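You operate a simulated robot arm through the tools that you are given. There is no shell and no other tool.

Carry out the task below with a simulated two-armed robot. There is one attempt and no reset: what you move stays moved.

Task
Plug the red headphones into the green socket and turn them low.
Fine: the level knob goes to low. Press MUTE before you plug in, and switch MUTE off last.

It is judged by the outcome, as a careful person would: the job done as asked, and still so three seconds after it is handed in. It fails if anything else is knocked over, pushed out of place, dropped, spilled or broken.

Robot
Two 6-joint arms with two-finger grippers on one trunk that stands fixed in place. Base frame: the origin is at the foot of the trunk, x ahead of it, y to its left, z up. Units: mm, rad, N and s.
The left shoulder is at [60, 143, 900], the right one opposite. With the tool pointing down near the work surface each hand reaches from about 320 to 720 mm from the base axis, measured 20 degrees to its own side. Payload 2.45 kg a hand.
Tool frame (each hand has its own): the origin (TCP) lies between the finger pads and is the grasp point; the fingertips stand 26 mm ahead of it; z points along the fingers, y is the line along which they close. The gripper opens to 96 mm; its body begins 69 mm behind the TCP.
Orientation is told as [roll, pitch, yaw] about the base's x, y, z axes, in that order, counted from this pose: with the fingers straight down and closing along the base's y, the tool's x points along the base's -x, its y along +y and its z along -z.

Tools
- The arms move only by the tool servo_tool. It takes "left_moves", "right_moves" or both (then of equal length, played together; a hand with none holds still); each is a list of rows, each a list of 7 numbers: the turn, a rotation vector about the tool's x, y, z in rad, then the shift along the tool's x, y, z in mm, then the closure in counts, from 0 (fully open) to 255 (shut). In form: [[ax, ay, az, tx, ty, tz, hand], ...]. A call has 1 to 20 rows; each row shifts and turns the commanded pose from where the row before left it, along the tool's axes as they then stand. Rows are played at 5 a second. More than 50 mm and 0.15 rad between two rows, or a gripper value outside its range, and nothing of the call is played. A pose out of reach is approached as far as the arm can. The call stops where the force on the tool passes 40 N (or 10 N more than at its start, if that is more) or the arm is blocked; 0.2 s more then pass. Each finger travels about 79.9 mm/s and halts on what it meets, pressing with about 38 N; the grip force reading is that of the motor and also rises with nothing between the fingers. The clock runs only during rows and for 0.2 s after the last one: add rows that do not move to give the fingers time. The reply holds the time, the measured pose of the TCP, the force on the tool along the base axes, the opening and the grip force, in the units named above and with some noise, with the torque about the TCP (base axes, N m) and any sound that the robot's microphone picked up, and new pictures: "pictures" is both (left out), scene, wrist or none (wrist: the cameras of the hands that moved).
- Cameras (640 x 400 px; columns grow to the right, rows downward): "scene" is now at [123, 51.3, 1508.6]; the picture's right is [0.62, -0.78, -0.00], its down [-0.56, -0.44, -0.70] and it looks along [0.55, 0.44, -0.71] (base axes); focal length 324 px, centre (320, 200). "left" rides on the left gripper at [82, -3, -98] in its tool frame; the picture's right is [0.04, 1.00, 0.00], its down [-0.73, 0.03, -0.68] and it looks along [-0.68, 0.03, 0.73] (tool axes); focal length 256 px, centre (320, 200). "right" rides on the right gripper at [82, 3, -98] in its tool frame; the picture's right is [-0.04, 1.00, 0.00], its down [-0.73, -0.03, -0.68] and it looks along [-0.68, -0.03, 0.73] (tool axes); focal length 256 px, centre (320, 200). There is no depth. A picture from a camera that has moved, and an enlarged one, comes with that camera's place and axes in the base frame and with its lens.
- slide_trunk(by): slides the trunk up (or, below 0, down) by that many mm; the arms and the scene camera ride with it, the base frame stays. It gives what a move gives, with no picture.
- aim_head(pan, tilt): turns the head with the scene camera to pan (to the left, within 1.501 rad either way) and tilt (down, from -0.506 to 1.204), counted from straight ahead of the robot. It gives what a move gives, and a new picture of the scene camera.
- zoom(camera, box): a new picture of the part [left, top, right, bottom] of that camera's present view, enlarged. The clock stands still meanwhile.
- close_job(): hands the job in; it is judged then, once.

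Nothing tells you positions but the pictures and the camera data. Unless the task says otherwise, let go and move clear before handing in.

The tools are called after ">>>" by a JSON object that holds its "fn" and its "kwargs". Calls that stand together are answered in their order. servo_tool: Moves the arms, as the interface text tells. Its arguments: {"type":"object","properties":{"left_moves":{"type":"array"},"right_moves":{"type":"array"},"pictures":{"type":"string","enum":["both","scene","wrist","none"]}},"required":[]} The other tools are called the same way: slide_trunk (by) moves the trunk up or down; aim_head (pan, tilt) turns the head that bears the scene camera; zoom (camera, box) takes an enlarged picture of a part of a camera's view; close_job () hands the job in.

At the start:

```text
t: 0.0
left_position: [310.6, 468.0, 1092.0]
left_orientation: [-0.001, 0.0, 0.001]
left_force: [-0.4, 0.3, 0.4]
left_ft_torque: [0.01, 0.02, 0.03]
left_grip_width: 96.2
left_gripper_force: 0.0
right_position: [437.6, 21.7, 1146.1]
right_orientation: [-0.001, 0.0, 0.001]
right_force: [-0.2, -0.3, -0.1]
right_ft_torque: [-0.03, 0.0, -0.03]
right_grip_width: 95.7
right_gripper_force: 0.0
trunk travel left (down, up): [-525.0, 65.0]
head pan, tilt (commanded): [0.672, 0.792]
```

scene: 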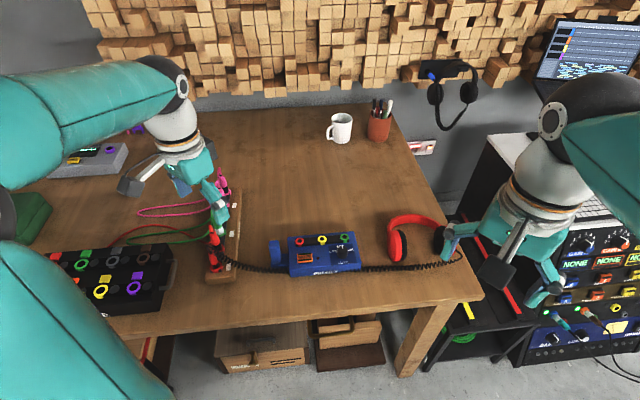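
right: 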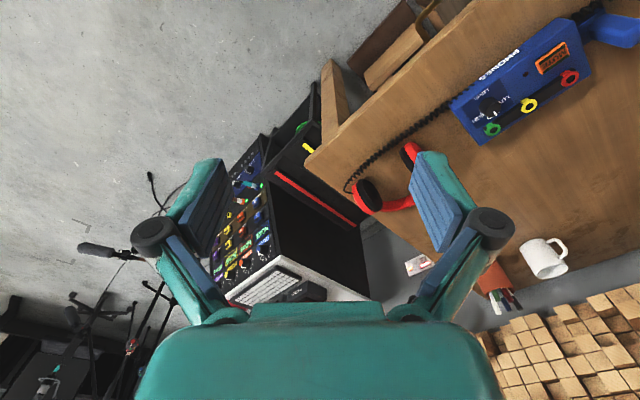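
left: 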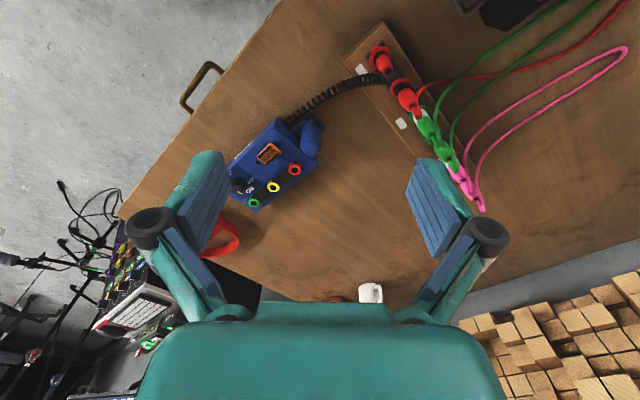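

I see a table with a blue headphone amp box (red, yellow, green sockets, a knob and an orange button), red headphones with a coiled cord that leads to a rack of plugs. I'll look closer before moving anything.

>>> {"fn": "zoom", "kwargs": {"camera": "scene", "box": [260, 210, 380, 290]}}

>>> {"fn": "zoom", "kwargs": {"camera": "scene", "box": [170, 160, 290, 290]}}

>>> {"fn": "zoom", "kwargs": {"camera": "left", "box": [210, 100, 350, 220]}}

>>> {"fn": "zoom", "kwargs": {"camera": "left", "box": [330, 20, 500, 220]}}

>>> {"fn": "zoom", "kwargs": {"camera": "right", "box": [430, 10, 640, 150]}}

```text
5.00 times, centred on (320, 250) of scene
camera zoom: at [123.0, 51.3, 1508.6], right [0.62, -0.78, 0.0], down [-0.56, -0.44, -0.7], along [0.55, 0.44, -0.71], focal length 1621 px, centre (320, -50)
```

zoom: 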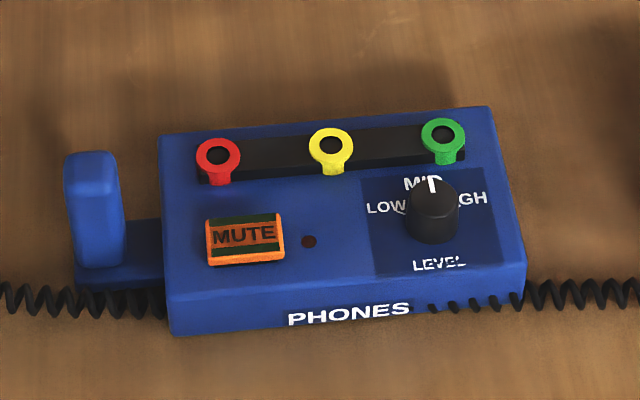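

```text
3.08 times, centred on (230, 225) of scene
camera zoom: at [123.0, 51.3, 1508.6], right [0.62, -0.78, 0.0], down [-0.56, -0.44, -0.7], along [0.55, 0.44, -0.71], focal length 998 px, centre (597, 123)
```

zoom: 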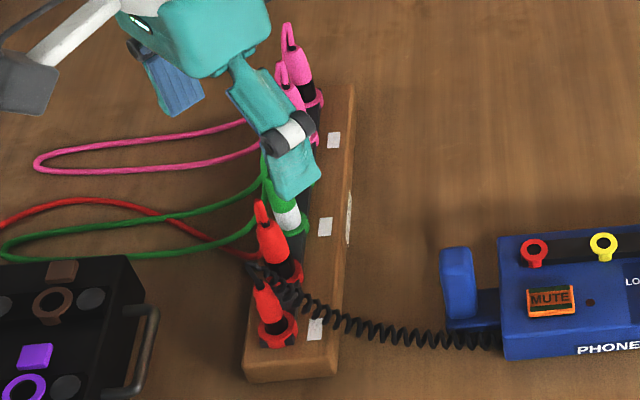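

```text
3.33 times, centred on (280, 160) of left
camera zoom: at [228.0, 464.6, 1189.8], right [-0.04, 1.0, 0.0], down [0.73, 0.03, 0.68], along [0.68, 0.03, -0.73], focal length 853 px, centre (453, 333)
```

zoom: 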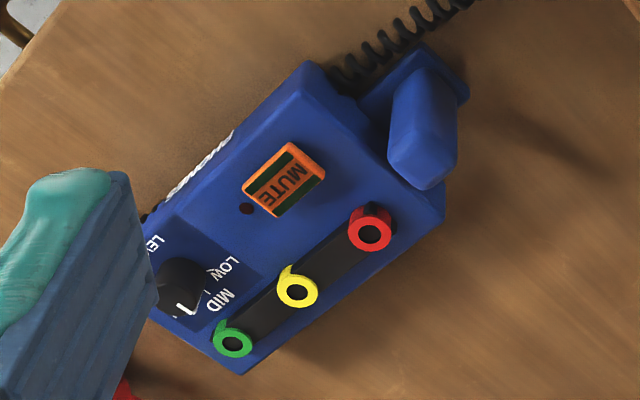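

```text
2.00 times, centred on (415, 120) of left
camera zoom: at [228.0, 464.6, 1189.8], right [-0.04, 1.0, 0.0], down [0.73, 0.03, 0.68], along [0.68, 0.03, -0.73], focal length 512 px, centre (130, 360)
```

zoom: 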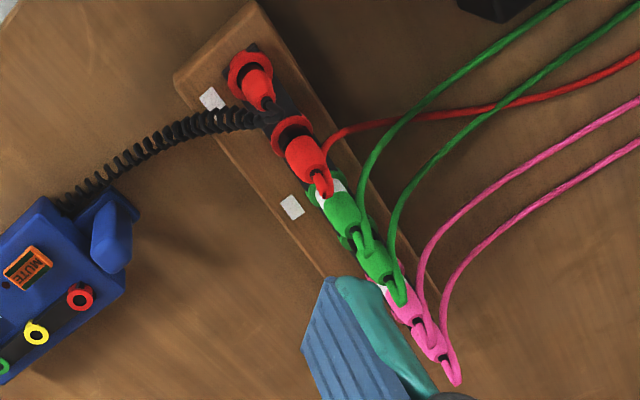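

```text
2.86 times, centred on (535, 80) of right
camera zoom: at [356.5, 26.3, 1245.8], right [0.04, 1.0, 0.0], down [0.73, -0.03, 0.68], along [0.68, -0.03, -0.73], focal length 731 px, centre (-294, 543)
```

zoom: 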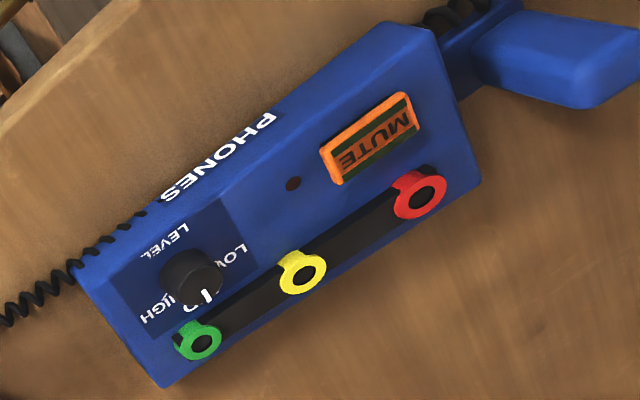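

The front red plug with the coiled black lead looks to be parked at about [330, 560, 845], and the box is near [540, 390] with its top at about z 800. I'll move the left hand so that its camera looks along the plug rack and no longer blocks the scene view.

>>> {"fn": "servo_tool", "kwargs": {"left_moves": [[0, 0, 0, -6, -25, 20, 0], [0, 0, 0, -6, -25, 20, 0], [0, 0, 0, -6, -25, 20, 0], [0, 0, -0.15, 0, 0, 0, 0], [0, 0, -0.15, 0, 0, 0, 0], [0, 0, -0.15, 0, 0, 0, 0], [0, 0, -0.15, 0, 0, 0, 0], [0, 0, -0.15, 0, 0, 0, 0], [0, 0, -0.15, 0, 0, 0, 0], [0, 0, -0.15, 0, 0, 0, 0], [0, 0, -0.15, 0, 0, 0, 0], [0, 0, -0.15, 0, 0, 0, 0], [0, 0, -0.15, 0, 0, 0, 0]], "pictures": "both"}}

```text
t: 2.8
left_position: [326.9, 394.3, 1031.4]
left_orientation: [0.0, 0.0, 1.503]
left_force: [-0.2, -1.3, -0.6]
left_ft_torque: [-0.04, 0.0, -0.04]
left_grip_width: 96.1
left_gripper_force: 0.1
right_position: [439.1, 21.2, 1147.4]
right_orientation: [0.0, -0.001, 0.0]
right_force: [-0.4, -0.1, -0.3]
right_ft_torque: [-0.02, -0.02, -0.03]
right_grip_width: 95.9
right_gripper_force: 0.0
trunk travel left (down, up): [-525.0, 65.0]
head pan, tilt (commanded): [0.672, 0.792]
camera scene: at [123.0, 51.3, 1508.6], right [0.62, -0.78, 0.0], down [-0.56, -0.44, -0.7], along [0.55, 0.44, -0.71], focal length 324 px, centre (320, 200)
camera left: at [324.8, 311.5, 1129.8], right [-1.0, 0.03, 0.0], down [0.02, 0.73, 0.68], along [0.02, 0.68, -0.73], focal length 256 px, centre (320, 200)
```

scene: 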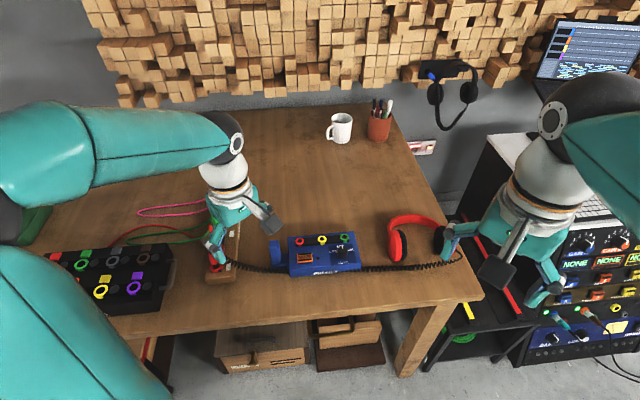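
left: 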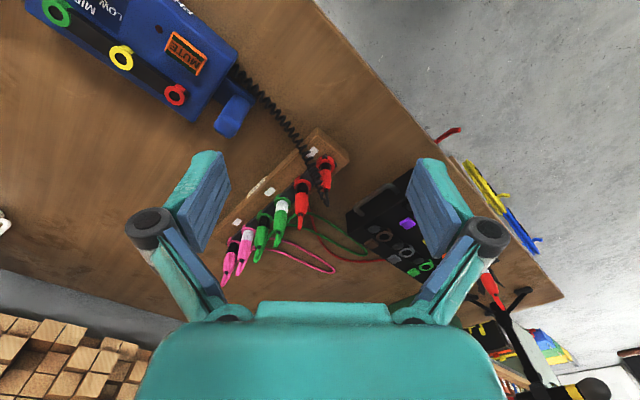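

The left camera shows the rack with six plugs; I'll enlarge it to see which plug carries the coiled lead.

>>> {"fn": "zoom", "kwargs": {"camera": "left", "box": [210, 120, 370, 290]}}

>>> {"fn": "zoom", "kwargs": {"camera": "left", "box": [30, 0, 260, 140]}}

>>> {"fn": "zoom", "kwargs": {"camera": "scene", "box": [180, 180, 280, 300]}}

>>> {"fn": "zoom", "kwargs": {"camera": "scene", "box": [340, 190, 480, 290]}}

```text
2.35 times, centred on (290, 205) of left
camera zoom: at [324.8, 311.5, 1129.8], right [-1.0, 0.03, 0.0], down [0.02, 0.73, 0.68], along [0.02, 0.68, -0.73], focal length 602 px, centre (391, 188)
```

zoom: 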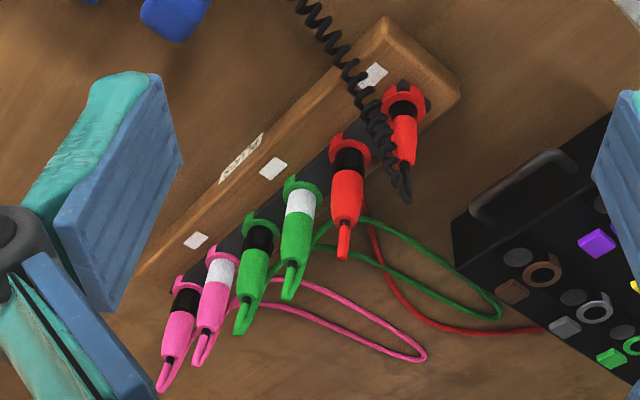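

```text
2.78 times, centred on (145, 70) of left
camera zoom: at [324.8, 311.5, 1129.8], right [-1.0, 0.03, 0.0], down [0.02, 0.73, 0.68], along [0.02, 0.68, -0.73], focal length 712 px, centre (807, 562)
```

zoom: 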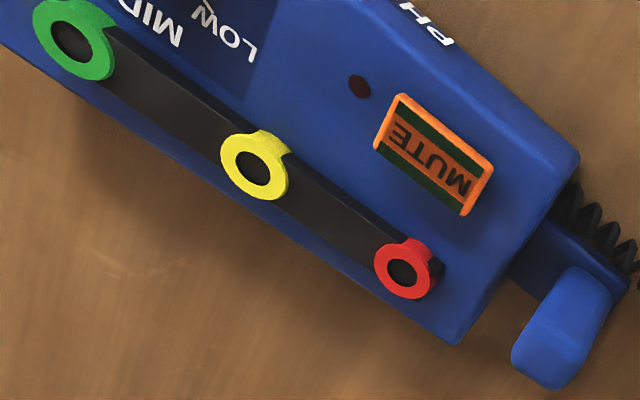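

```text
3.33 times, centred on (230, 240) of scene
camera zoom: at [123.0, 51.3, 1508.6], right [0.62, -0.78, 0.0], down [-0.56, -0.44, -0.7], along [0.55, 0.44, -0.71], focal length 1081 px, centre (620, 67)
```

zoom: 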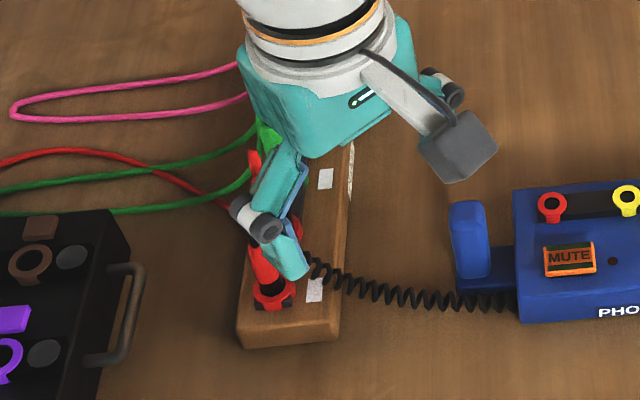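

```text
4.00 times, centred on (410, 240) of scene
camera zoom: at [123.0, 51.3, 1508.6], right [0.62, -0.78, 0.0], down [-0.56, -0.44, -0.7], along [0.55, 0.44, -0.71], focal length 1297 px, centre (-40, 40)
```

zoom: 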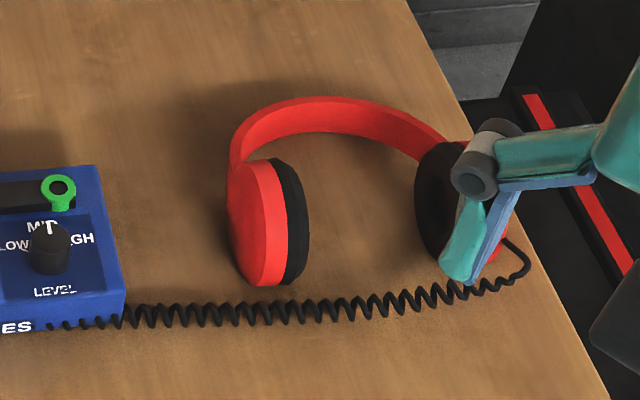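

The headphones' lead ends in the first red plug of the rack at about [322, 561], with its ring at z 771. Only the left arm can reach the box, so I'll bring the left hand above the box and look closely at its controls.

>>> {"fn": "servo_tool", "kwargs": {"left_moves": [[0, 0, 0.144, 0, 0, 0, 0], [0, 0, 0.144, 0, 0, 0, 0], [0, 0, 0.144, 0, 0, 0, 0], [0, 0, 0.143, 0, 0, 0, 0], [0, 0, 0.143, 0, 0, 0, 0], [0, 0, 0, -3.1, -32.8, 22, 0], [0, 0, 0, -3.1, -32.8, 22, 0], [0, 0, 0, -3.1, -32.8, 22, 0], [0, 0, 0, -3.1, -32.8, 22, 0], [0, 0, 0, -3.1, -32.8, 22, 0], [0, 0, 0, 0, 0, 0, 0]], "pictures": "both"}}

```text
t: 5.2
left_position: [453.6, 288.2, 920.4]
left_orientation: [0.0, 0.001, 0.783]
left_force: [0.4, -0.5, -0.6]
left_ft_torque: [0.01, 0.0, -0.03]
left_grip_width: 96.2
left_gripper_force: 0.0
right_position: [437.3, 21.9, 1148.1]
right_orientation: [0.002, 0.0, 0.0]
right_force: [0.4, 0.4, 0.2]
right_ft_torque: [0.02, 0.0, -0.03]
right_grip_width: 95.9
right_gripper_force: 0.1
trunk travel left (down, up): [-525.0, 65.0]
head pan, tilt (commanded): [0.672, 0.792]
camera scene: at [122.1, 51.4, 1508.7], right [0.62, -0.78, 0.0], down [-0.56, -0.44, -0.7], along [0.55, 0.44, -0.71], focal length 324 px, centre (320, 200)
camera left: at [398.2, 227.9, 1019.1], right [-0.73, 0.68, 0.0], down [0.5, 0.54, 0.68], along [0.46, 0.5, -0.73], focal length 256 px, centre (320, 200)
```

scene: 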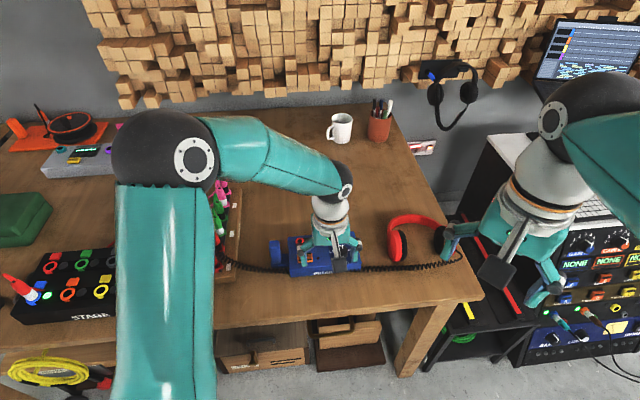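
left: 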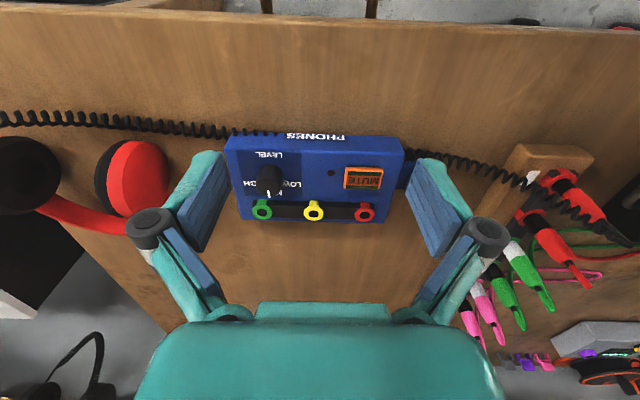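

>>> {"fn": "zoom", "kwargs": {"camera": "left", "box": [210, 120, 420, 240]}}

>>> {"fn": "zoom", "kwargs": {"camera": "left", "box": [430, 130, 640, 320]}}

```text
3.05 times, centred on (315, 180) of left
camera zoom: at [398.2, 227.9, 1019.1], right [-0.73, 0.68, 0.0], down [0.5, 0.54, 0.68], along [0.46, 0.5, -0.73], focal length 780 px, centre (335, 261)
```

zoom: 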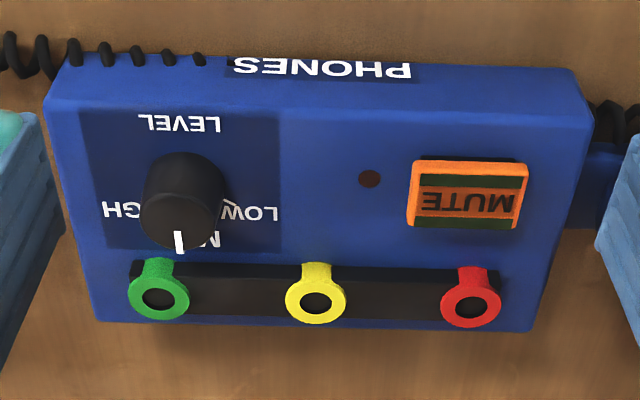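

```text
2.11 times, centred on (535, 225) of left
camera zoom: at [398.2, 227.9, 1019.1], right [-0.73, 0.68, 0.0], down [0.5, 0.54, 0.68], along [0.46, 0.5, -0.73], focal length 539 px, centre (-133, 147)
```

zoom: 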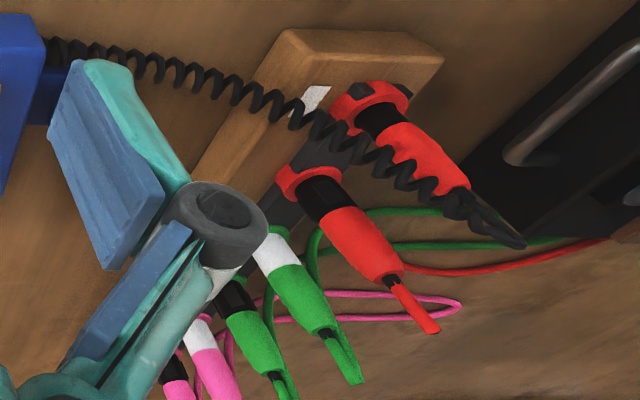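

The controls are clear now: MUTE is at about [481, 386, 800], the green socket at [600, 343, 802], and the knob points at MID. I'll look closer at the knob and the MUTE button.

>>> {"fn": "zoom", "kwargs": {"camera": "left", "box": [235, 145, 305, 215]}}

>>> {"fn": "zoom", "kwargs": {"camera": "left", "box": [320, 155, 390, 215]}}

>>> {"fn": "zoom", "kwargs": {"camera": "left", "box": [240, 190, 330, 240]}}

```text
5.71 times, centred on (270, 180) of left
camera zoom: at [398.2, 227.9, 1019.1], right [-0.73, 0.68, 0.0], down [0.5, 0.54, 0.68], along [0.46, 0.5, -0.73], focal length 1463 px, centre (606, 314)
```

zoom: 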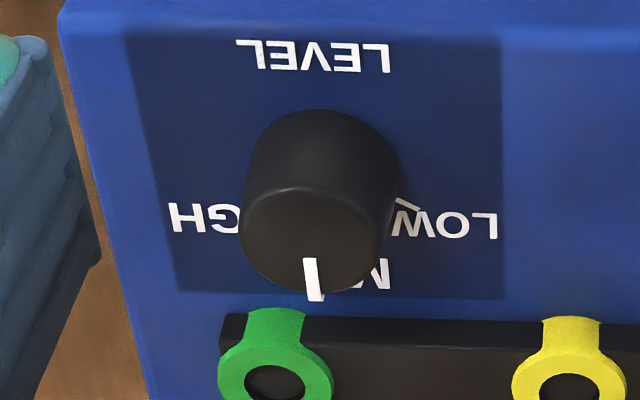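

```text
6.67 times, centred on (355, 185) of left
camera zoom: at [398.2, 227.9, 1019.1], right [-0.73, 0.68, 0.0], down [0.5, 0.54, 0.68], along [0.46, 0.5, -0.73], focal length 1707 px, centre (87, 300)
```

zoom: 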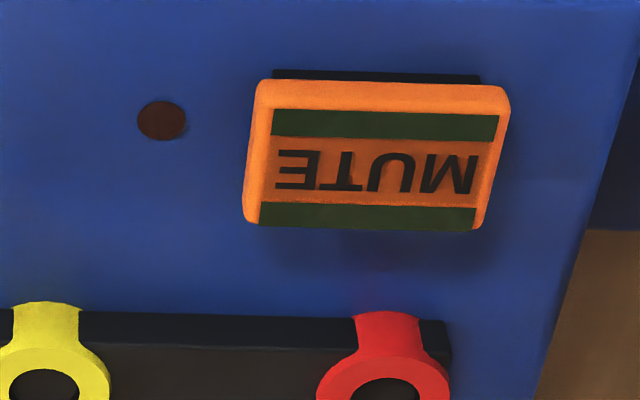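

```text
7.11 times, centred on (285, 215) of left
camera zoom: at [398.2, 227.9, 1019.1], right [-0.73, 0.68, 0.0], down [0.5, 0.54, 0.68], along [0.46, 0.5, -0.73], focal length 1820 px, centre (569, 93)
```

zoom: 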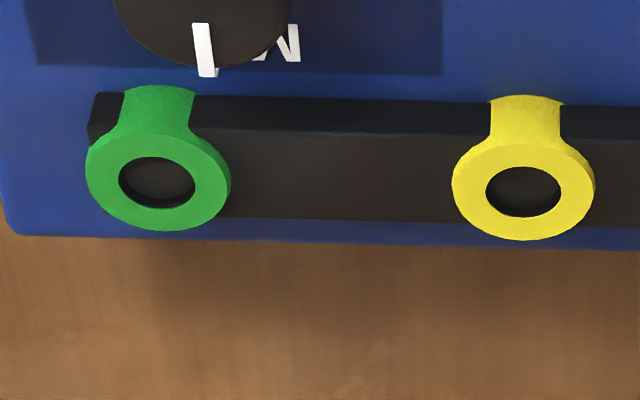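

MUTE is a raised button with a dark lamp beside it. I'll shut the left fingers and stop just above it.

>>> {"fn": "servo_tool", "kwargs": {"left_moves": [[0, 0, 0, -22.1, 12.5, 8, 255], [0, 0, 0, -22.1, 12.5, 8, 255], [0, 0, 0, -22.1, 12.5, 8, 255], [0, 0, 0, -22.1, 12.5, 8, 255], [0, 0, 0, 0, 0, 15, 255], [0, 0, 0, 0, 0, 15, 255], [0, 0, 0, 0, 0, 0, 255]], "pictures": "both"}}

```text
t: 6.8
left_position: [483.8, 384.5, 859.1]
left_orientation: [-0.001, -0.001, 0.783]
left_force: [0.6, -0.5, -0.3]
left_ft_torque: [0.01, -0.01, 0.01]
left_grip_width: 0.1
left_gripper_force: 28.6
right_position: [437.9, 22.7, 1148.0]
right_orientation: [0.001, 0.0, 0.001]
right_force: [0.7, -0.7, -0.4]
right_ft_torque: [0.0, 0.0, 0.02]
right_grip_width: 96.1
right_gripper_force: 0.0
trunk travel left (down, up): [-525.0, 65.0]
head pan, tilt (commanded): [0.672, 0.792]
camera scene: at [123.1, 51.1, 1508.6], right [0.62, -0.78, 0.0], down [-0.56, -0.44, -0.7], along [0.55, 0.44, -0.71], focal length 324 px, centre (320, 200)
camera left: at [427.2, 325.4, 958.5], right [-0.73, 0.68, 0.0], down [0.5, 0.54, 0.68], along [0.46, 0.5, -0.73], focal length 256 px, centre (320, 200)
```

scene: 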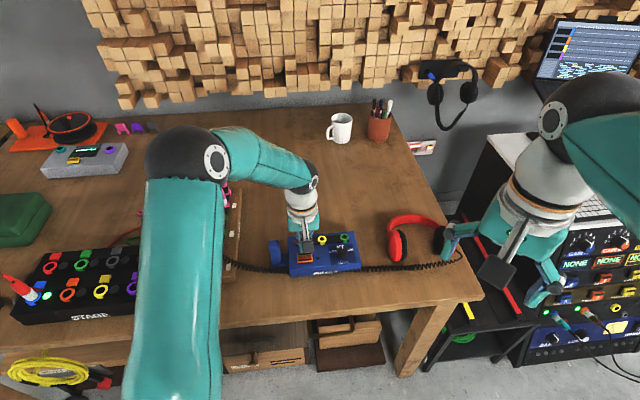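
left: 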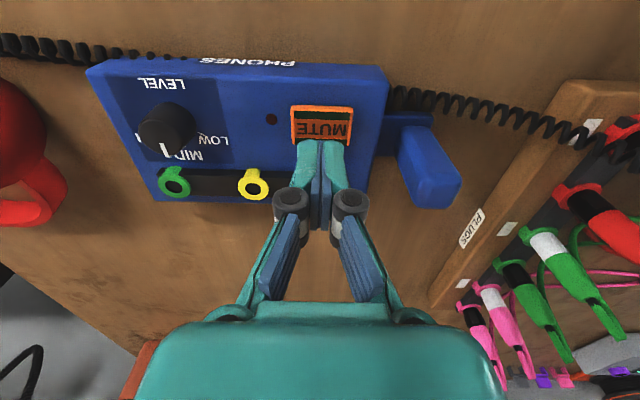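

The closed fingertips are right over MUTE with about 30 mm to go. I'll descend gently until I feel or hear it.

>>> {"fn": "servo_tool", "kwargs": {"left_moves": [[0, 0, 0, 0, 0, 10, 255], [0, 0, 0, 0, 0, 10, 255], [0, 0, 0, 0, 0, 5, 255], [0, 0, 0, 0, 0, 0, 255]], "pictures": "both"}}

>>> {"fn": "zoom", "kwargs": {"camera": "left", "box": [250, 80, 390, 180]}}

```text
t: 7.8
left_position: [482.5, 386.3, 834.8]
left_orientation: [-0.001, 0.001, 0.783]
left_force: [0.1, 0.0, 0.3]
left_ft_torque: [0.01, 0.02, 0.0]
left_grip_width: 0.0
left_gripper_force: 28.5
right_position: [438.6, 20.6, 1147.1]
right_orientation: [-0.002, 0.0, -0.001]
right_force: [-0.5, -0.5, 0.8]
right_ft_torque: [0.04, -0.01, 0.0]
right_grip_width: 96.0
right_gripper_force: 0.0
trunk travel left (down, up): [-525.0, 65.0]
head pan, tilt (commanded): [0.672, 0.792]
camera scene: at [123.3, 51.3, 1508.6], right [0.62, -0.78, 0.0], down [-0.56, -0.44, -0.7], along [0.55, 0.44, -0.71], focal length 324 px, centre (320, 200)
camera left: at [426.4, 326.3, 933.7], right [-0.73, 0.68, 0.0], down [0.5, 0.54, 0.68], along [0.46, 0.5, -0.73], focal length 256 px, centre (320, 200)
```

scene: 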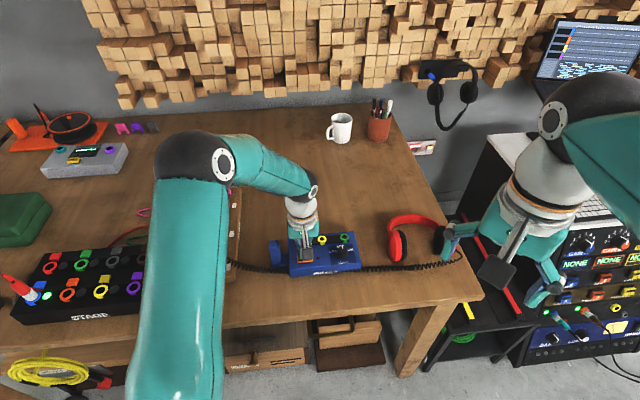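
left: 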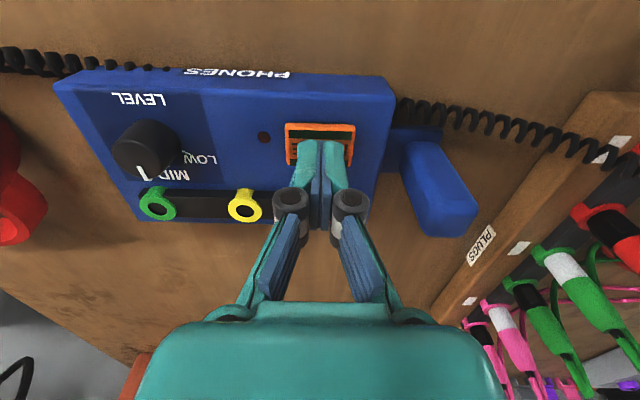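

```text
4.00 times, centred on (320, 130) of left
camera zoom: at [426.4, 326.3, 933.7], right [-0.73, 0.68, 0.0], down [0.5, 0.54, 0.68], along [0.46, 0.5, -0.73], focal length 1024 px, centre (320, 480)
```

zoom: 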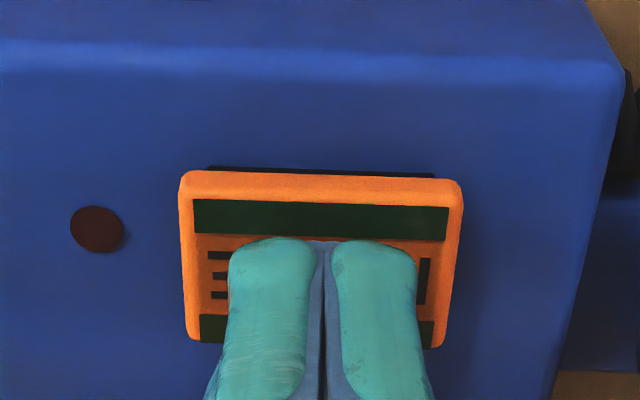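

>>> {"fn": "servo_tool", "kwargs": {"left_moves": [[0, 0, 0, 0, 0, 1.5, 255], [0, 0, 0, 0, 0, 1.5, 255], [0, 0, 0, 0, 0, 1.5, 255], [0, 0, 0, 0, 0, 1.5, 255], [0, 0, 0, 0, 0, 0, 255]], "pictures": "none"}}

>>> {"fn": "zoom", "kwargs": {"camera": "left", "box": [250, 80, 390, 180]}}

```text
t: 9.0
left_position: [481.0, 386.5, 829.0]
left_orientation: [0.002, 0.001, 0.782]
left_force: [-0.6, -0.4, 0.0]
left_ft_torque: [0.01, -0.01, 0.01]
left_grip_width: 6.0
left_gripper_force: 28.5
right_position: [438.6, 22.1, 1147.8]
right_orientation: [0.0, -0.001, 0.0]
right_force: [-0.2, -0.2, 1.0]
right_ft_torque: [-0.01, -0.01, 0.01]
right_grip_width: 96.0
right_gripper_force: 0.1
trunk travel left (down, up): [-525.0, 65.0]
head pan, tilt (commanded): [0.672, 0.792]
```

```text
4.00 times, centred on (320, 130) of left
camera zoom: at [425.6, 325.7, 927.3], right [-0.73, 0.68, 0.0], down [0.5, 0.54, 0.68], along [0.46, 0.5, -0.73], focal length 1024 px, centre (320, 480)
```

zoom: 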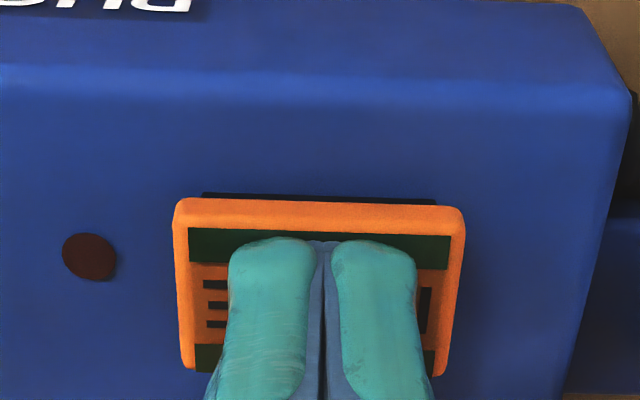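

No contact yet at tip height about 803; I'll keep going down in small steps.

>>> {"fn": "servo_tool", "kwargs": {"left_moves": [[0, 0, 0, 0, 0, 1.5, 255], [0, 0, 0, 0, 0, 1.5, 255], [0, 0, 0, 0, 0, 1.5, 255], [0, 0, 0, 0, 0, 0, 255]], "pictures": "none"}}

>>> {"fn": "zoom", "kwargs": {"camera": "left", "box": [250, 80, 390, 180]}}

```text
t: 10.0
left_position: [481.5, 385.8, 823.8]
left_orientation: [0.0, 0.0, 0.783]
left_force: [-1.8, 0.0, 3.7]
left_ft_torque: [0.02, 0.02, 0.02]
left_grip_width: 5.9
left_gripper_force: 28.6
right_position: [437.8, 21.4, 1147.9]
right_orientation: [0.001, 0.001, -0.001]
right_force: [-0.4, -0.7, -0.2]
right_ft_torque: [0.01, 0.01, -0.02]
right_grip_width: 96.1
right_gripper_force: 0.0
trunk travel left (down, up): [-525.0, 65.0]
head pan, tilt (commanded): [0.672, 0.792]
heard: click
```

```text
4.00 times, centred on (320, 130) of left
camera zoom: at [426.0, 325.7, 922.8], right [-0.73, 0.68, 0.0], down [0.5, 0.54, 0.68], along [0.46, 0.5, -0.73], focal length 1024 px, centre (320, 480)
```

zoom: 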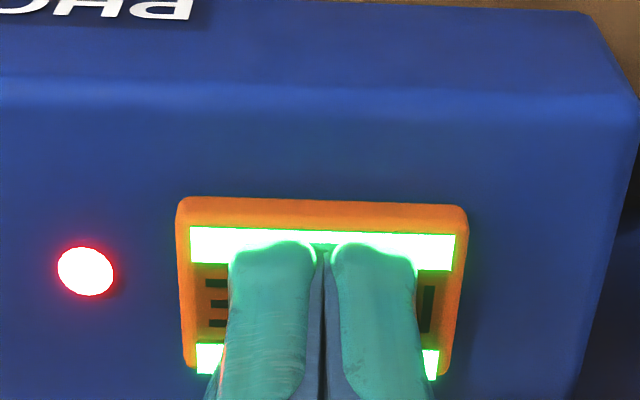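

MUTE clicked and its lamp and strips are lit, so it is on. I'll use this pose to look at the knob's scale marks, since the knob is easiest to turn before a plug stands beside it.

>>> {"fn": "zoom", "kwargs": {"camera": "left", "box": [60, 70, 280, 240]}}

>>> {"fn": "zoom", "kwargs": {"camera": "left", "box": [90, 90, 230, 200]}}

```text
2.35 times, centred on (170, 155) of left
camera zoom: at [426.0, 325.7, 922.8], right [-0.73, 0.68, 0.0], down [0.5, 0.54, 0.68], along [0.46, 0.5, -0.73], focal length 602 px, centre (673, 306)
```

zoom: 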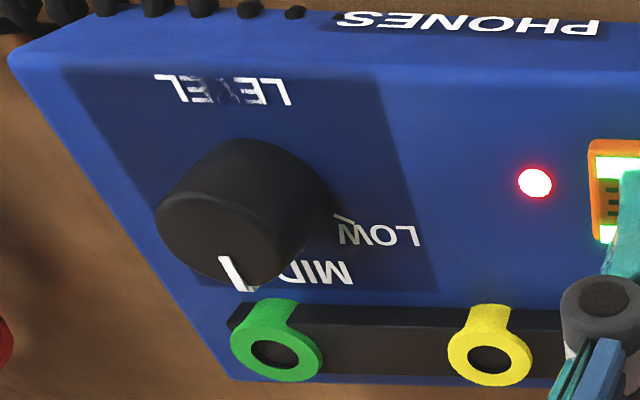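

```text
3.64 times, centred on (160, 145) of left
camera zoom: at [426.0, 325.7, 922.8], right [-0.73, 0.68, 0.0], down [0.5, 0.54, 0.68], along [0.46, 0.5, -0.73], focal length 931 px, centre (902, 400)
```

zoom: 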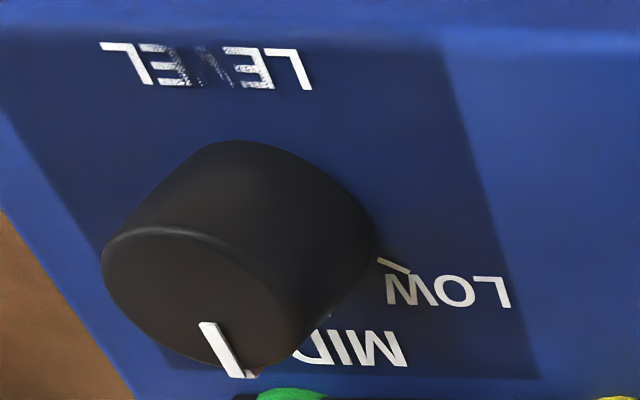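

The LOW mark lies about 60° counterclockwise from MID; the knob is centred near [555, 319], 28 mm wide, with its top at about z 811. I'll lift off MUTE, turn the hand to yaw 0.26 and hover above the knob.

>>> {"fn": "servo_tool", "kwargs": {"left_moves": [[0, 0, 0, 0, 0, -10, 255], [0, 0, 0, 0, 0, -20, 255], [0, 0, 0, 0, 0, -20, 255], [0, 0, 0.131, 0, 0, 0, 80], [0, 0, 0.131, 0, 0, 0, 80], [0, 0, 0.131, 0, 0, 0, 80], [0, 0, 0.131, 0, 0, 0, 80], [0, 0, 0, -17.9, -27.8, 0, 80], [0, 0, 0, -17.9, -27.8, 0, 80], [0, 0, 0, -17.9, -27.8, 0, 80], [0, 0, 0, 0, 0, 0, 80]], "pictures": "both"}}

>>> {"fn": "zoom", "kwargs": {"camera": "left", "box": [230, 60, 430, 220]}}

```text
t: 12.4
left_position: [554.9, 319.8, 874.7]
left_orientation: [-0.001, -0.002, 0.26]
left_force: [-0.6, 0.0, 0.0]
left_ft_torque: [0.0, -0.01, 0.02]
left_grip_width: 66.0
left_gripper_force: 0.1
right_position: [438.4, 19.9, 1147.8]
right_orientation: [0.0, 0.003, 0.0]
right_force: [-0.7, -0.4, -0.3]
right_ft_torque: [-0.01, -0.03, 0.03]
right_grip_width: 96.2
right_gripper_force: 0.0
trunk travel left (down, up): [-525.0, 65.0]
head pan, tilt (commanded): [0.672, 0.792]
camera scene: at [122.7, 51.5, 1508.6], right [0.62, -0.78, 0.0], down [-0.56, -0.44, -0.7], along [0.55, 0.44, -0.71], focal length 324 px, centre (320, 200)
camera left: at [477.1, 294.9, 972.4], right [-0.29, 0.96, 0.0], down [0.7, 0.22, 0.68], along [0.65, 0.2, -0.73], focal length 256 px, centre (320, 200)
```

scene: 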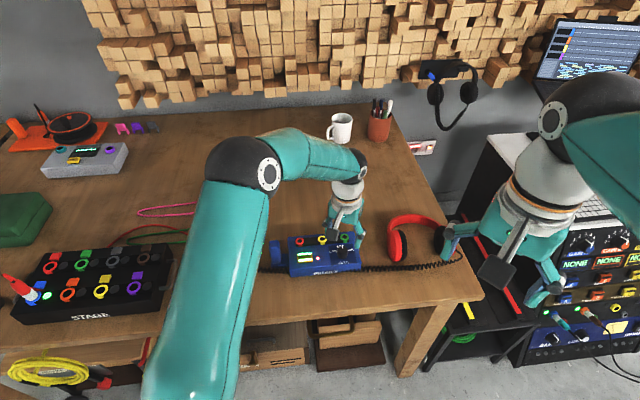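
left: 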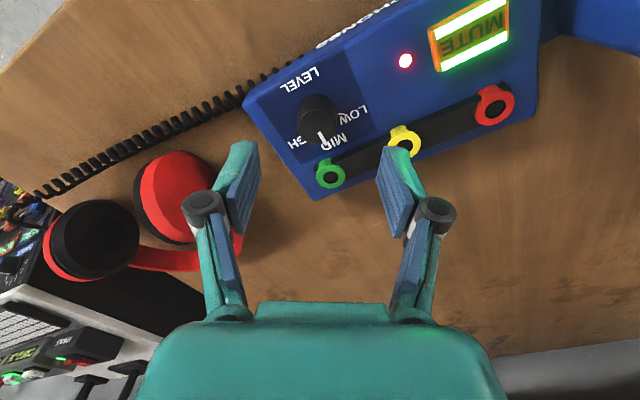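

```text
2.50 times, centred on (330, 140) of left
camera zoom: at [477.1, 294.9, 972.4], right [-0.29, 0.96, 0.0], down [0.7, 0.22, 0.68], along [0.65, 0.2, -0.73], focal length 640 px, centre (295, 350)
```

zoom: 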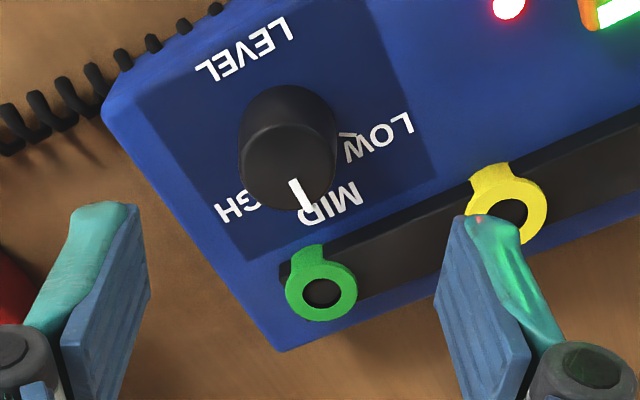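

The hand is over the knob. I'll enlarge to centre it precisely before gripping.

>>> {"fn": "zoom", "kwargs": {"camera": "left", "box": [290, 80, 360, 150]}}

```text
5.71 times, centred on (325, 115) of left
camera zoom: at [477.1, 294.9, 972.4], right [-0.29, 0.96, 0.0], down [0.7, 0.22, 0.68], along [0.65, 0.2, -0.73], focal length 1463 px, centre (291, 686)
```

zoom: 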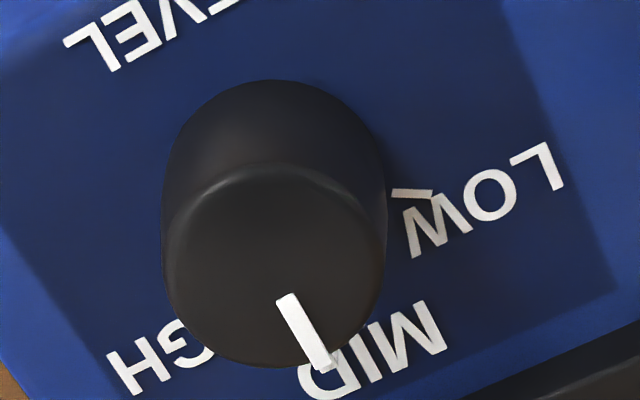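

The knob lies about 1.6 mm to the hand's −y side. I'll correct that, narrow the opening to 40 mm and go down around the knob, leaving the tips a few mm above the panel.

>>> {"fn": "servo_tool", "kwargs": {"left_moves": [[0, 0, 0, 0, -1.6, 0, 149], [0, 0, 0, 0, 0, 15, 149], [0, 0, 0, 0, 0, 15, 149], [0, 0, 0, 0, 0, 0, 149]], "pictures": "wrist"}}

>>> {"fn": "zoom", "kwargs": {"camera": "left", "box": [250, 80, 390, 180]}}

```text
t: 13.4
left_position: [556.5, 315.9, 843.7]
left_orientation: [0.0, 0.002, 0.257]
left_force: [1.2, -0.3, 0.1]
left_ft_torque: [0.01, 0.0, -0.02]
left_grip_width: 39.9
left_gripper_force: 0.0
right_position: [437.9, 22.2, 1147.8]
right_orientation: [0.0, 0.001, -0.001]
right_force: [0.7, 0.3, -0.6]
right_ft_torque: [0.01, 0.0, -0.02]
right_grip_width: 95.7
right_gripper_force: 0.0
trunk travel left (down, up): [-525.0, 65.0]
head pan, tilt (commanded): [0.672, 0.792]
camera left: at [477.4, 292.7, 942.9], right [-0.29, 0.96, 0.0], down [0.7, 0.22, 0.68], along [0.65, 0.2, -0.73], focal length 256 px, centre (320, 200)
```

left: 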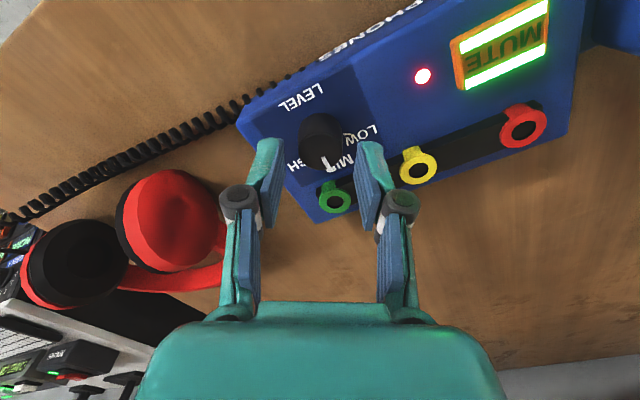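

```text
4.00 times, centred on (320, 130) of left
camera zoom: at [477.4, 292.7, 942.9], right [-0.29, 0.96, 0.0], down [0.7, 0.22, 0.68], along [0.65, 0.2, -0.73], focal length 1024 px, centre (320, 480)
```

zoom: 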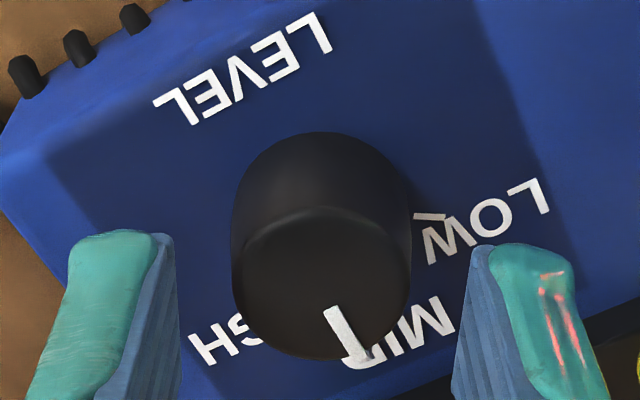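

The knob is now centred between the fingers. I'll lower the rest of the way.

>>> {"fn": "servo_tool", "kwargs": {"left_moves": [[0, 0, 0, 0, 0, 10, 149], [0, 0, 0, 0, 0, 7, 149], [0, 0, 0, 0, 0, 4, 149], [0, 0, 0, 0, 0, 0, 149]], "pictures": "wrist"}}

>>> {"fn": "zoom", "kwargs": {"camera": "left", "box": [240, 90, 400, 210]}}

>>> {"fn": "zoom", "kwargs": {"camera": "scene", "box": [280, 210, 380, 280]}}

```text
t: 14.4
left_position: [555.4, 316.4, 823.2]
left_orientation: [0.001, -0.002, 0.259]
left_force: [0.3, 0.8, 0.0]
left_ft_torque: [-0.01, 0.02, -0.02]
left_grip_width: 39.8
left_gripper_force: 0.0
right_position: [437.9, 22.3, 1148.2]
right_orientation: [0.0, 0.0, -0.001]
right_force: [-0.3, 0.9, 0.6]
right_ft_torque: [-0.01, 0.0, 0.0]
right_grip_width: 96.0
right_gripper_force: 0.0
trunk travel left (down, up): [-525.0, 65.0]
head pan, tilt (commanded): [0.672, 0.792]
camera left: at [477.8, 292.4, 921.6], right [-0.29, 0.96, 0.0], down [0.7, 0.22, 0.68], along [0.65, 0.2, -0.73], focal length 256 px, centre (320, 200)
```

left: 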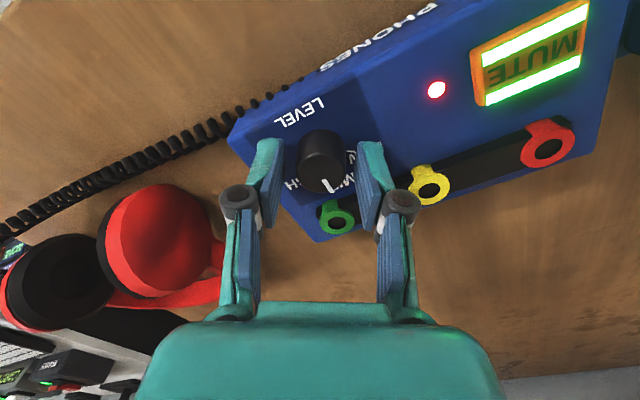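

```text
3.33 times, centred on (320, 150) of left
camera zoom: at [477.8, 292.4, 921.6], right [-0.29, 0.96, 0.0], down [0.7, 0.22, 0.68], along [0.65, 0.2, -0.73], focal length 853 px, centre (320, 367)
```

zoom: 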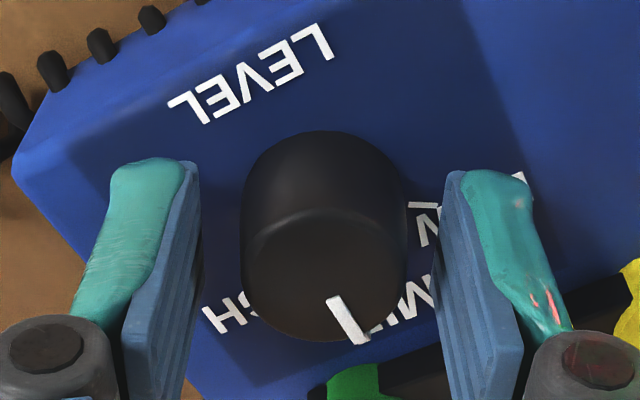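

```text
5.71 times, centred on (330, 245) of scene
camera zoom: at [123.3, 51.3, 1508.6], right [0.62, -0.78, 0.0], down [-0.56, -0.44, -0.7], along [0.55, 0.44, -0.71], focal length 1852 px, centre (263, -57)
```

zoom: 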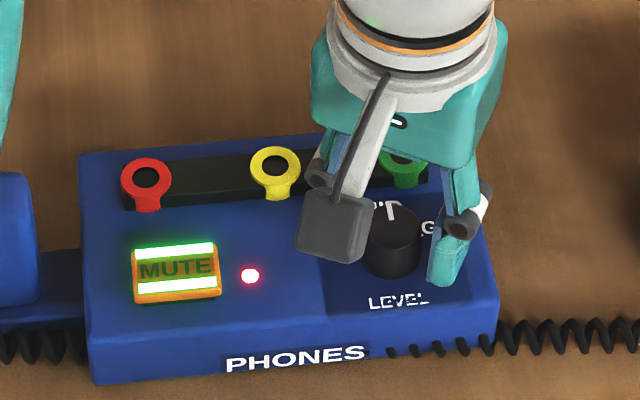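

Fingers straddle the knob evenly. I'll close on it.

>>> {"fn": "servo_tool", "kwargs": {"left_moves": [[0, 0, 0, 0, 0, 0, 190], [0, 0, 0, 0, 0, 0, 215], [0, 0, 0, 0, 0, 0, 215]], "pictures": "wrist"}}

>>> {"fn": "zoom", "kwargs": {"camera": "left", "box": [240, 90, 400, 210]}}

```text
t: 15.2
left_position: [556.1, 317.3, 823.2]
left_orientation: [-0.001, 0.0, 0.257]
left_force: [-1.1, 1.2, 0.5]
left_ft_torque: [0.05, 0.01, 0.01]
left_grip_width: 26.3
left_gripper_force: 37.8
right_position: [438.0, 21.6, 1147.6]
right_orientation: [0.001, 0.001, -0.001]
right_force: [-0.5, 1.3, 0.2]
right_ft_torque: [-0.03, -0.02, -0.01]
right_grip_width: 96.1
right_gripper_force: 0.1
trunk travel left (down, up): [-525.0, 65.0]
head pan, tilt (commanded): [0.672, 0.792]
camera left: at [477.8, 292.5, 921.6], right [-0.29, 0.96, 0.0], down [0.7, 0.22, 0.68], along [0.65, 0.2, -0.73], focal length 256 px, centre (320, 200)
```

left: 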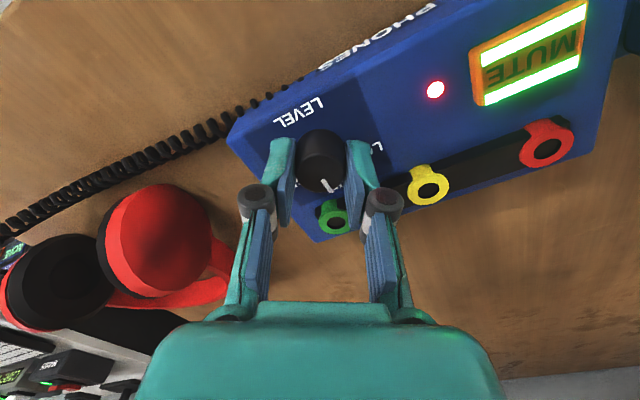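

```text
3.33 times, centred on (320, 150) of left
camera zoom: at [477.8, 292.5, 921.6], right [-0.29, 0.96, 0.0], down [0.7, 0.22, 0.68], along [0.65, 0.2, -0.73], focal length 853 px, centre (320, 367)
```

zoom: 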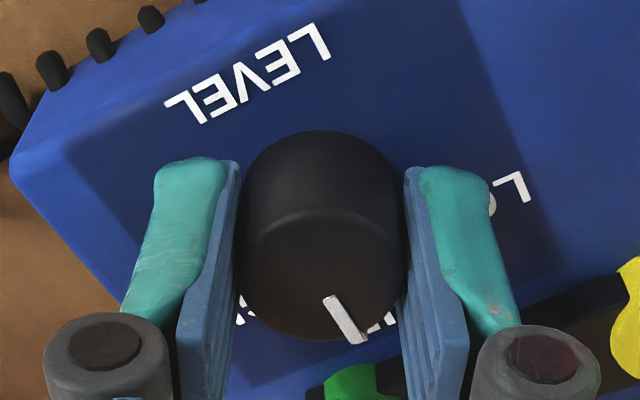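

The knob is held at 26 mm. I'll turn it counterclockwise (seen from above), first 0.4 rad.

>>> {"fn": "servo_tool", "kwargs": {"left_moves": [[0, 0, -0.1, 0, 0, 0, 215], [0, 0, -0.1, 0, 0, 0, 215], [0, 0, -0.1, 0, 0, 0, 215], [0, 0, -0.1, 0, 0, 0, 215], [0, 0, 0, 0, 0, 0, 215]], "pictures": "wrist"}}

>>> {"fn": "zoom", "kwargs": {"camera": "left", "box": [240, 90, 400, 210]}}

```text
t: 16.4
left_position: [554.2, 317.4, 823.0]
left_orientation: [-0.001, -0.001, 0.661]
left_force: [2.4, 0.9, 2.0]
left_ft_torque: [-0.07, -0.02, 0.01]
left_grip_width: 26.6
left_gripper_force: 38.2
right_position: [439.1, 22.0, 1147.5]
right_orientation: [-0.001, 0.0, 0.0]
right_force: [-0.1, -0.5, -0.6]
right_ft_torque: [0.02, 0.03, 0.0]
right_grip_width: 96.0
right_gripper_force: 0.1
trunk travel left (down, up): [-525.0, 65.0]
head pan, tilt (commanded): [0.672, 0.792]
camera left: at [492.5, 264.0, 921.6], right [-0.64, 0.77, 0.0], down [0.56, 0.47, 0.68], along [0.52, 0.44, -0.73], focal length 256 px, centre (320, 200)
```

left: 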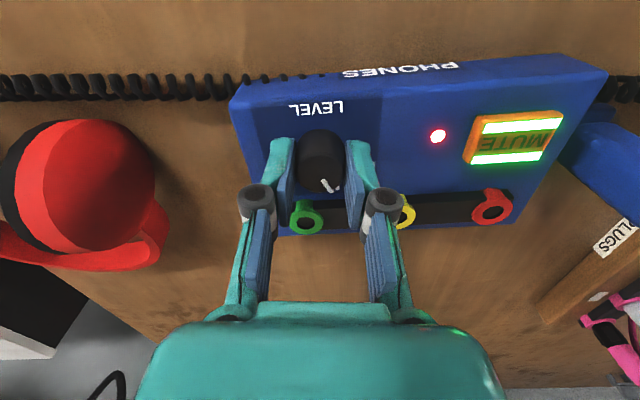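

```text
3.33 times, centred on (320, 150) of left
camera zoom: at [492.5, 264.0, 921.6], right [-0.64, 0.77, 0.0], down [0.56, 0.47, 0.68], along [0.52, 0.44, -0.73], focal length 853 px, centre (320, 367)
```

zoom: 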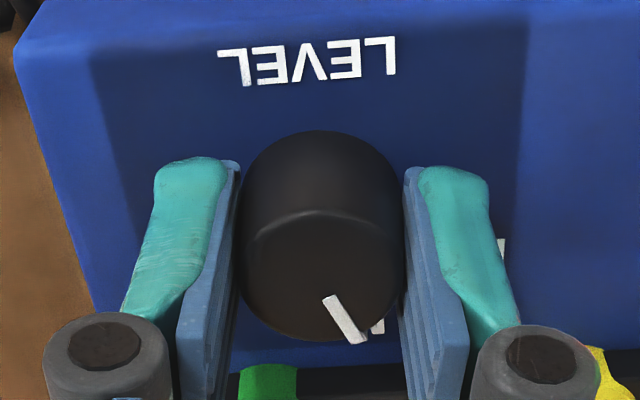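

The pointer moves with the hand and the box stays put. I'll turn the remaining 0.65 rad.

>>> {"fn": "servo_tool", "kwargs": {"left_moves": [[0, 0, -0.1, 0, 0, 0, 215], [0, 0, -0.1, 0, 0, 0, 215], [0, 0, -0.1, 0, 0, 0, 215], [0, 0, -0.1, 0, 0, 0, 215], [0, 0, -0.1, 0, 0, 0, 215], [0, 0, -0.1, 0, 0, 0, 215], [0, 0, -0.047, 0, 0, 0, 215], [0, 0, 0, 0, 0, 0, 215]], "pictures": "both"}}

>>> {"fn": "zoom", "kwargs": {"camera": "left", "box": [240, 90, 400, 210]}}

>>> {"fn": "zoom", "kwargs": {"camera": "scene", "box": [260, 210, 380, 290]}}

```text
t: 18.2
left_position: [555.1, 317.2, 823.6]
left_orientation: [-0.001, 0.001, 1.305]
left_force: [-1.3, 1.1, 0.9]
left_ft_torque: [0.04, 0.03, -0.01]
left_grip_width: 26.4
left_gripper_force: 38.0
right_position: [438.3, 21.9, 1148.1]
right_orientation: [-0.001, 0.001, 0.0]
right_force: [-0.4, 0.4, -0.4]
right_ft_torque: [-0.01, 0.0, 0.02]
right_grip_width: 96.0
right_gripper_force: 0.0
trunk travel left (down, up): [-525.0, 65.0]
head pan, tilt (commanded): [0.672, 0.792]
camera scene: at [123.1, 51.4, 1508.5], right [0.62, -0.78, 0.0], down [-0.56, -0.44, -0.7], along [0.55, 0.44, -0.71], focal length 324 px, centre (320, 200)
camera left: at [537.1, 236.7, 921.6], right [-0.97, 0.22, 0.0], down [0.16, 0.72, 0.68], along [0.15, 0.66, -0.73], focal length 256 px, centre (320, 200)
```

scene: 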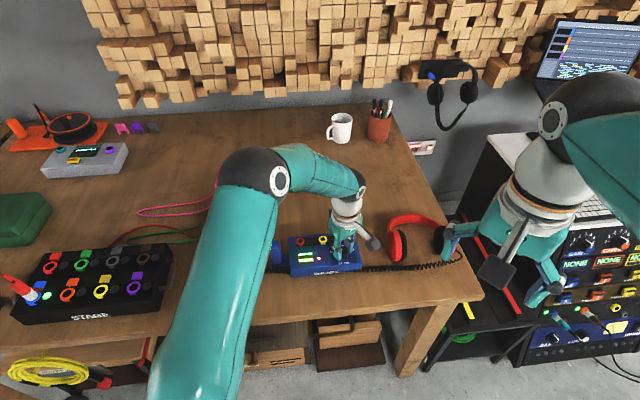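
left: 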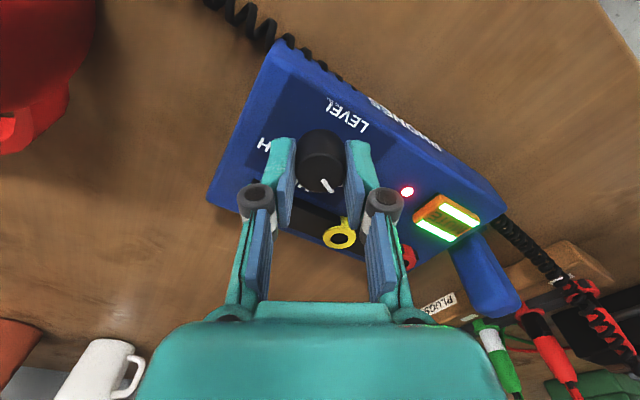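

```text
3.33 times, centred on (320, 150) of left
camera zoom: at [537.1, 236.7, 921.6], right [-0.97, 0.22, 0.0], down [0.16, 0.72, 0.68], along [0.15, 0.66, -0.73], focal length 853 px, centre (320, 367)
```

zoom: 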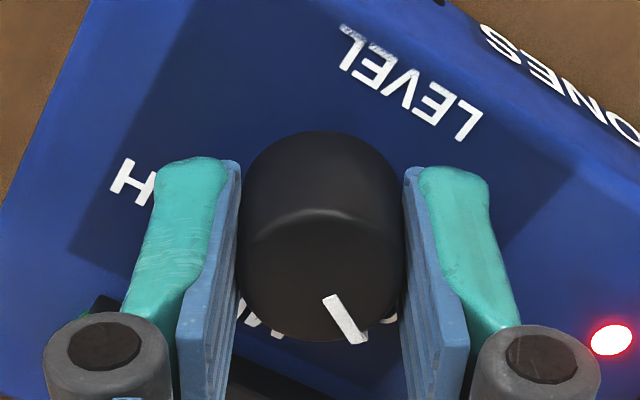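

```text
5.00 times, centred on (320, 250) of scene
camera zoom: at [123.1, 51.4, 1508.5], right [0.62, -0.78, 0.0], down [-0.56, -0.44, -0.7], along [0.55, 0.44, -0.71], focal length 1621 px, centre (320, -50)
```

zoom: 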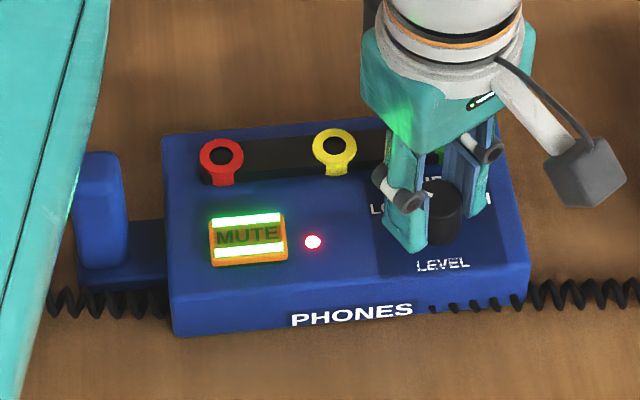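

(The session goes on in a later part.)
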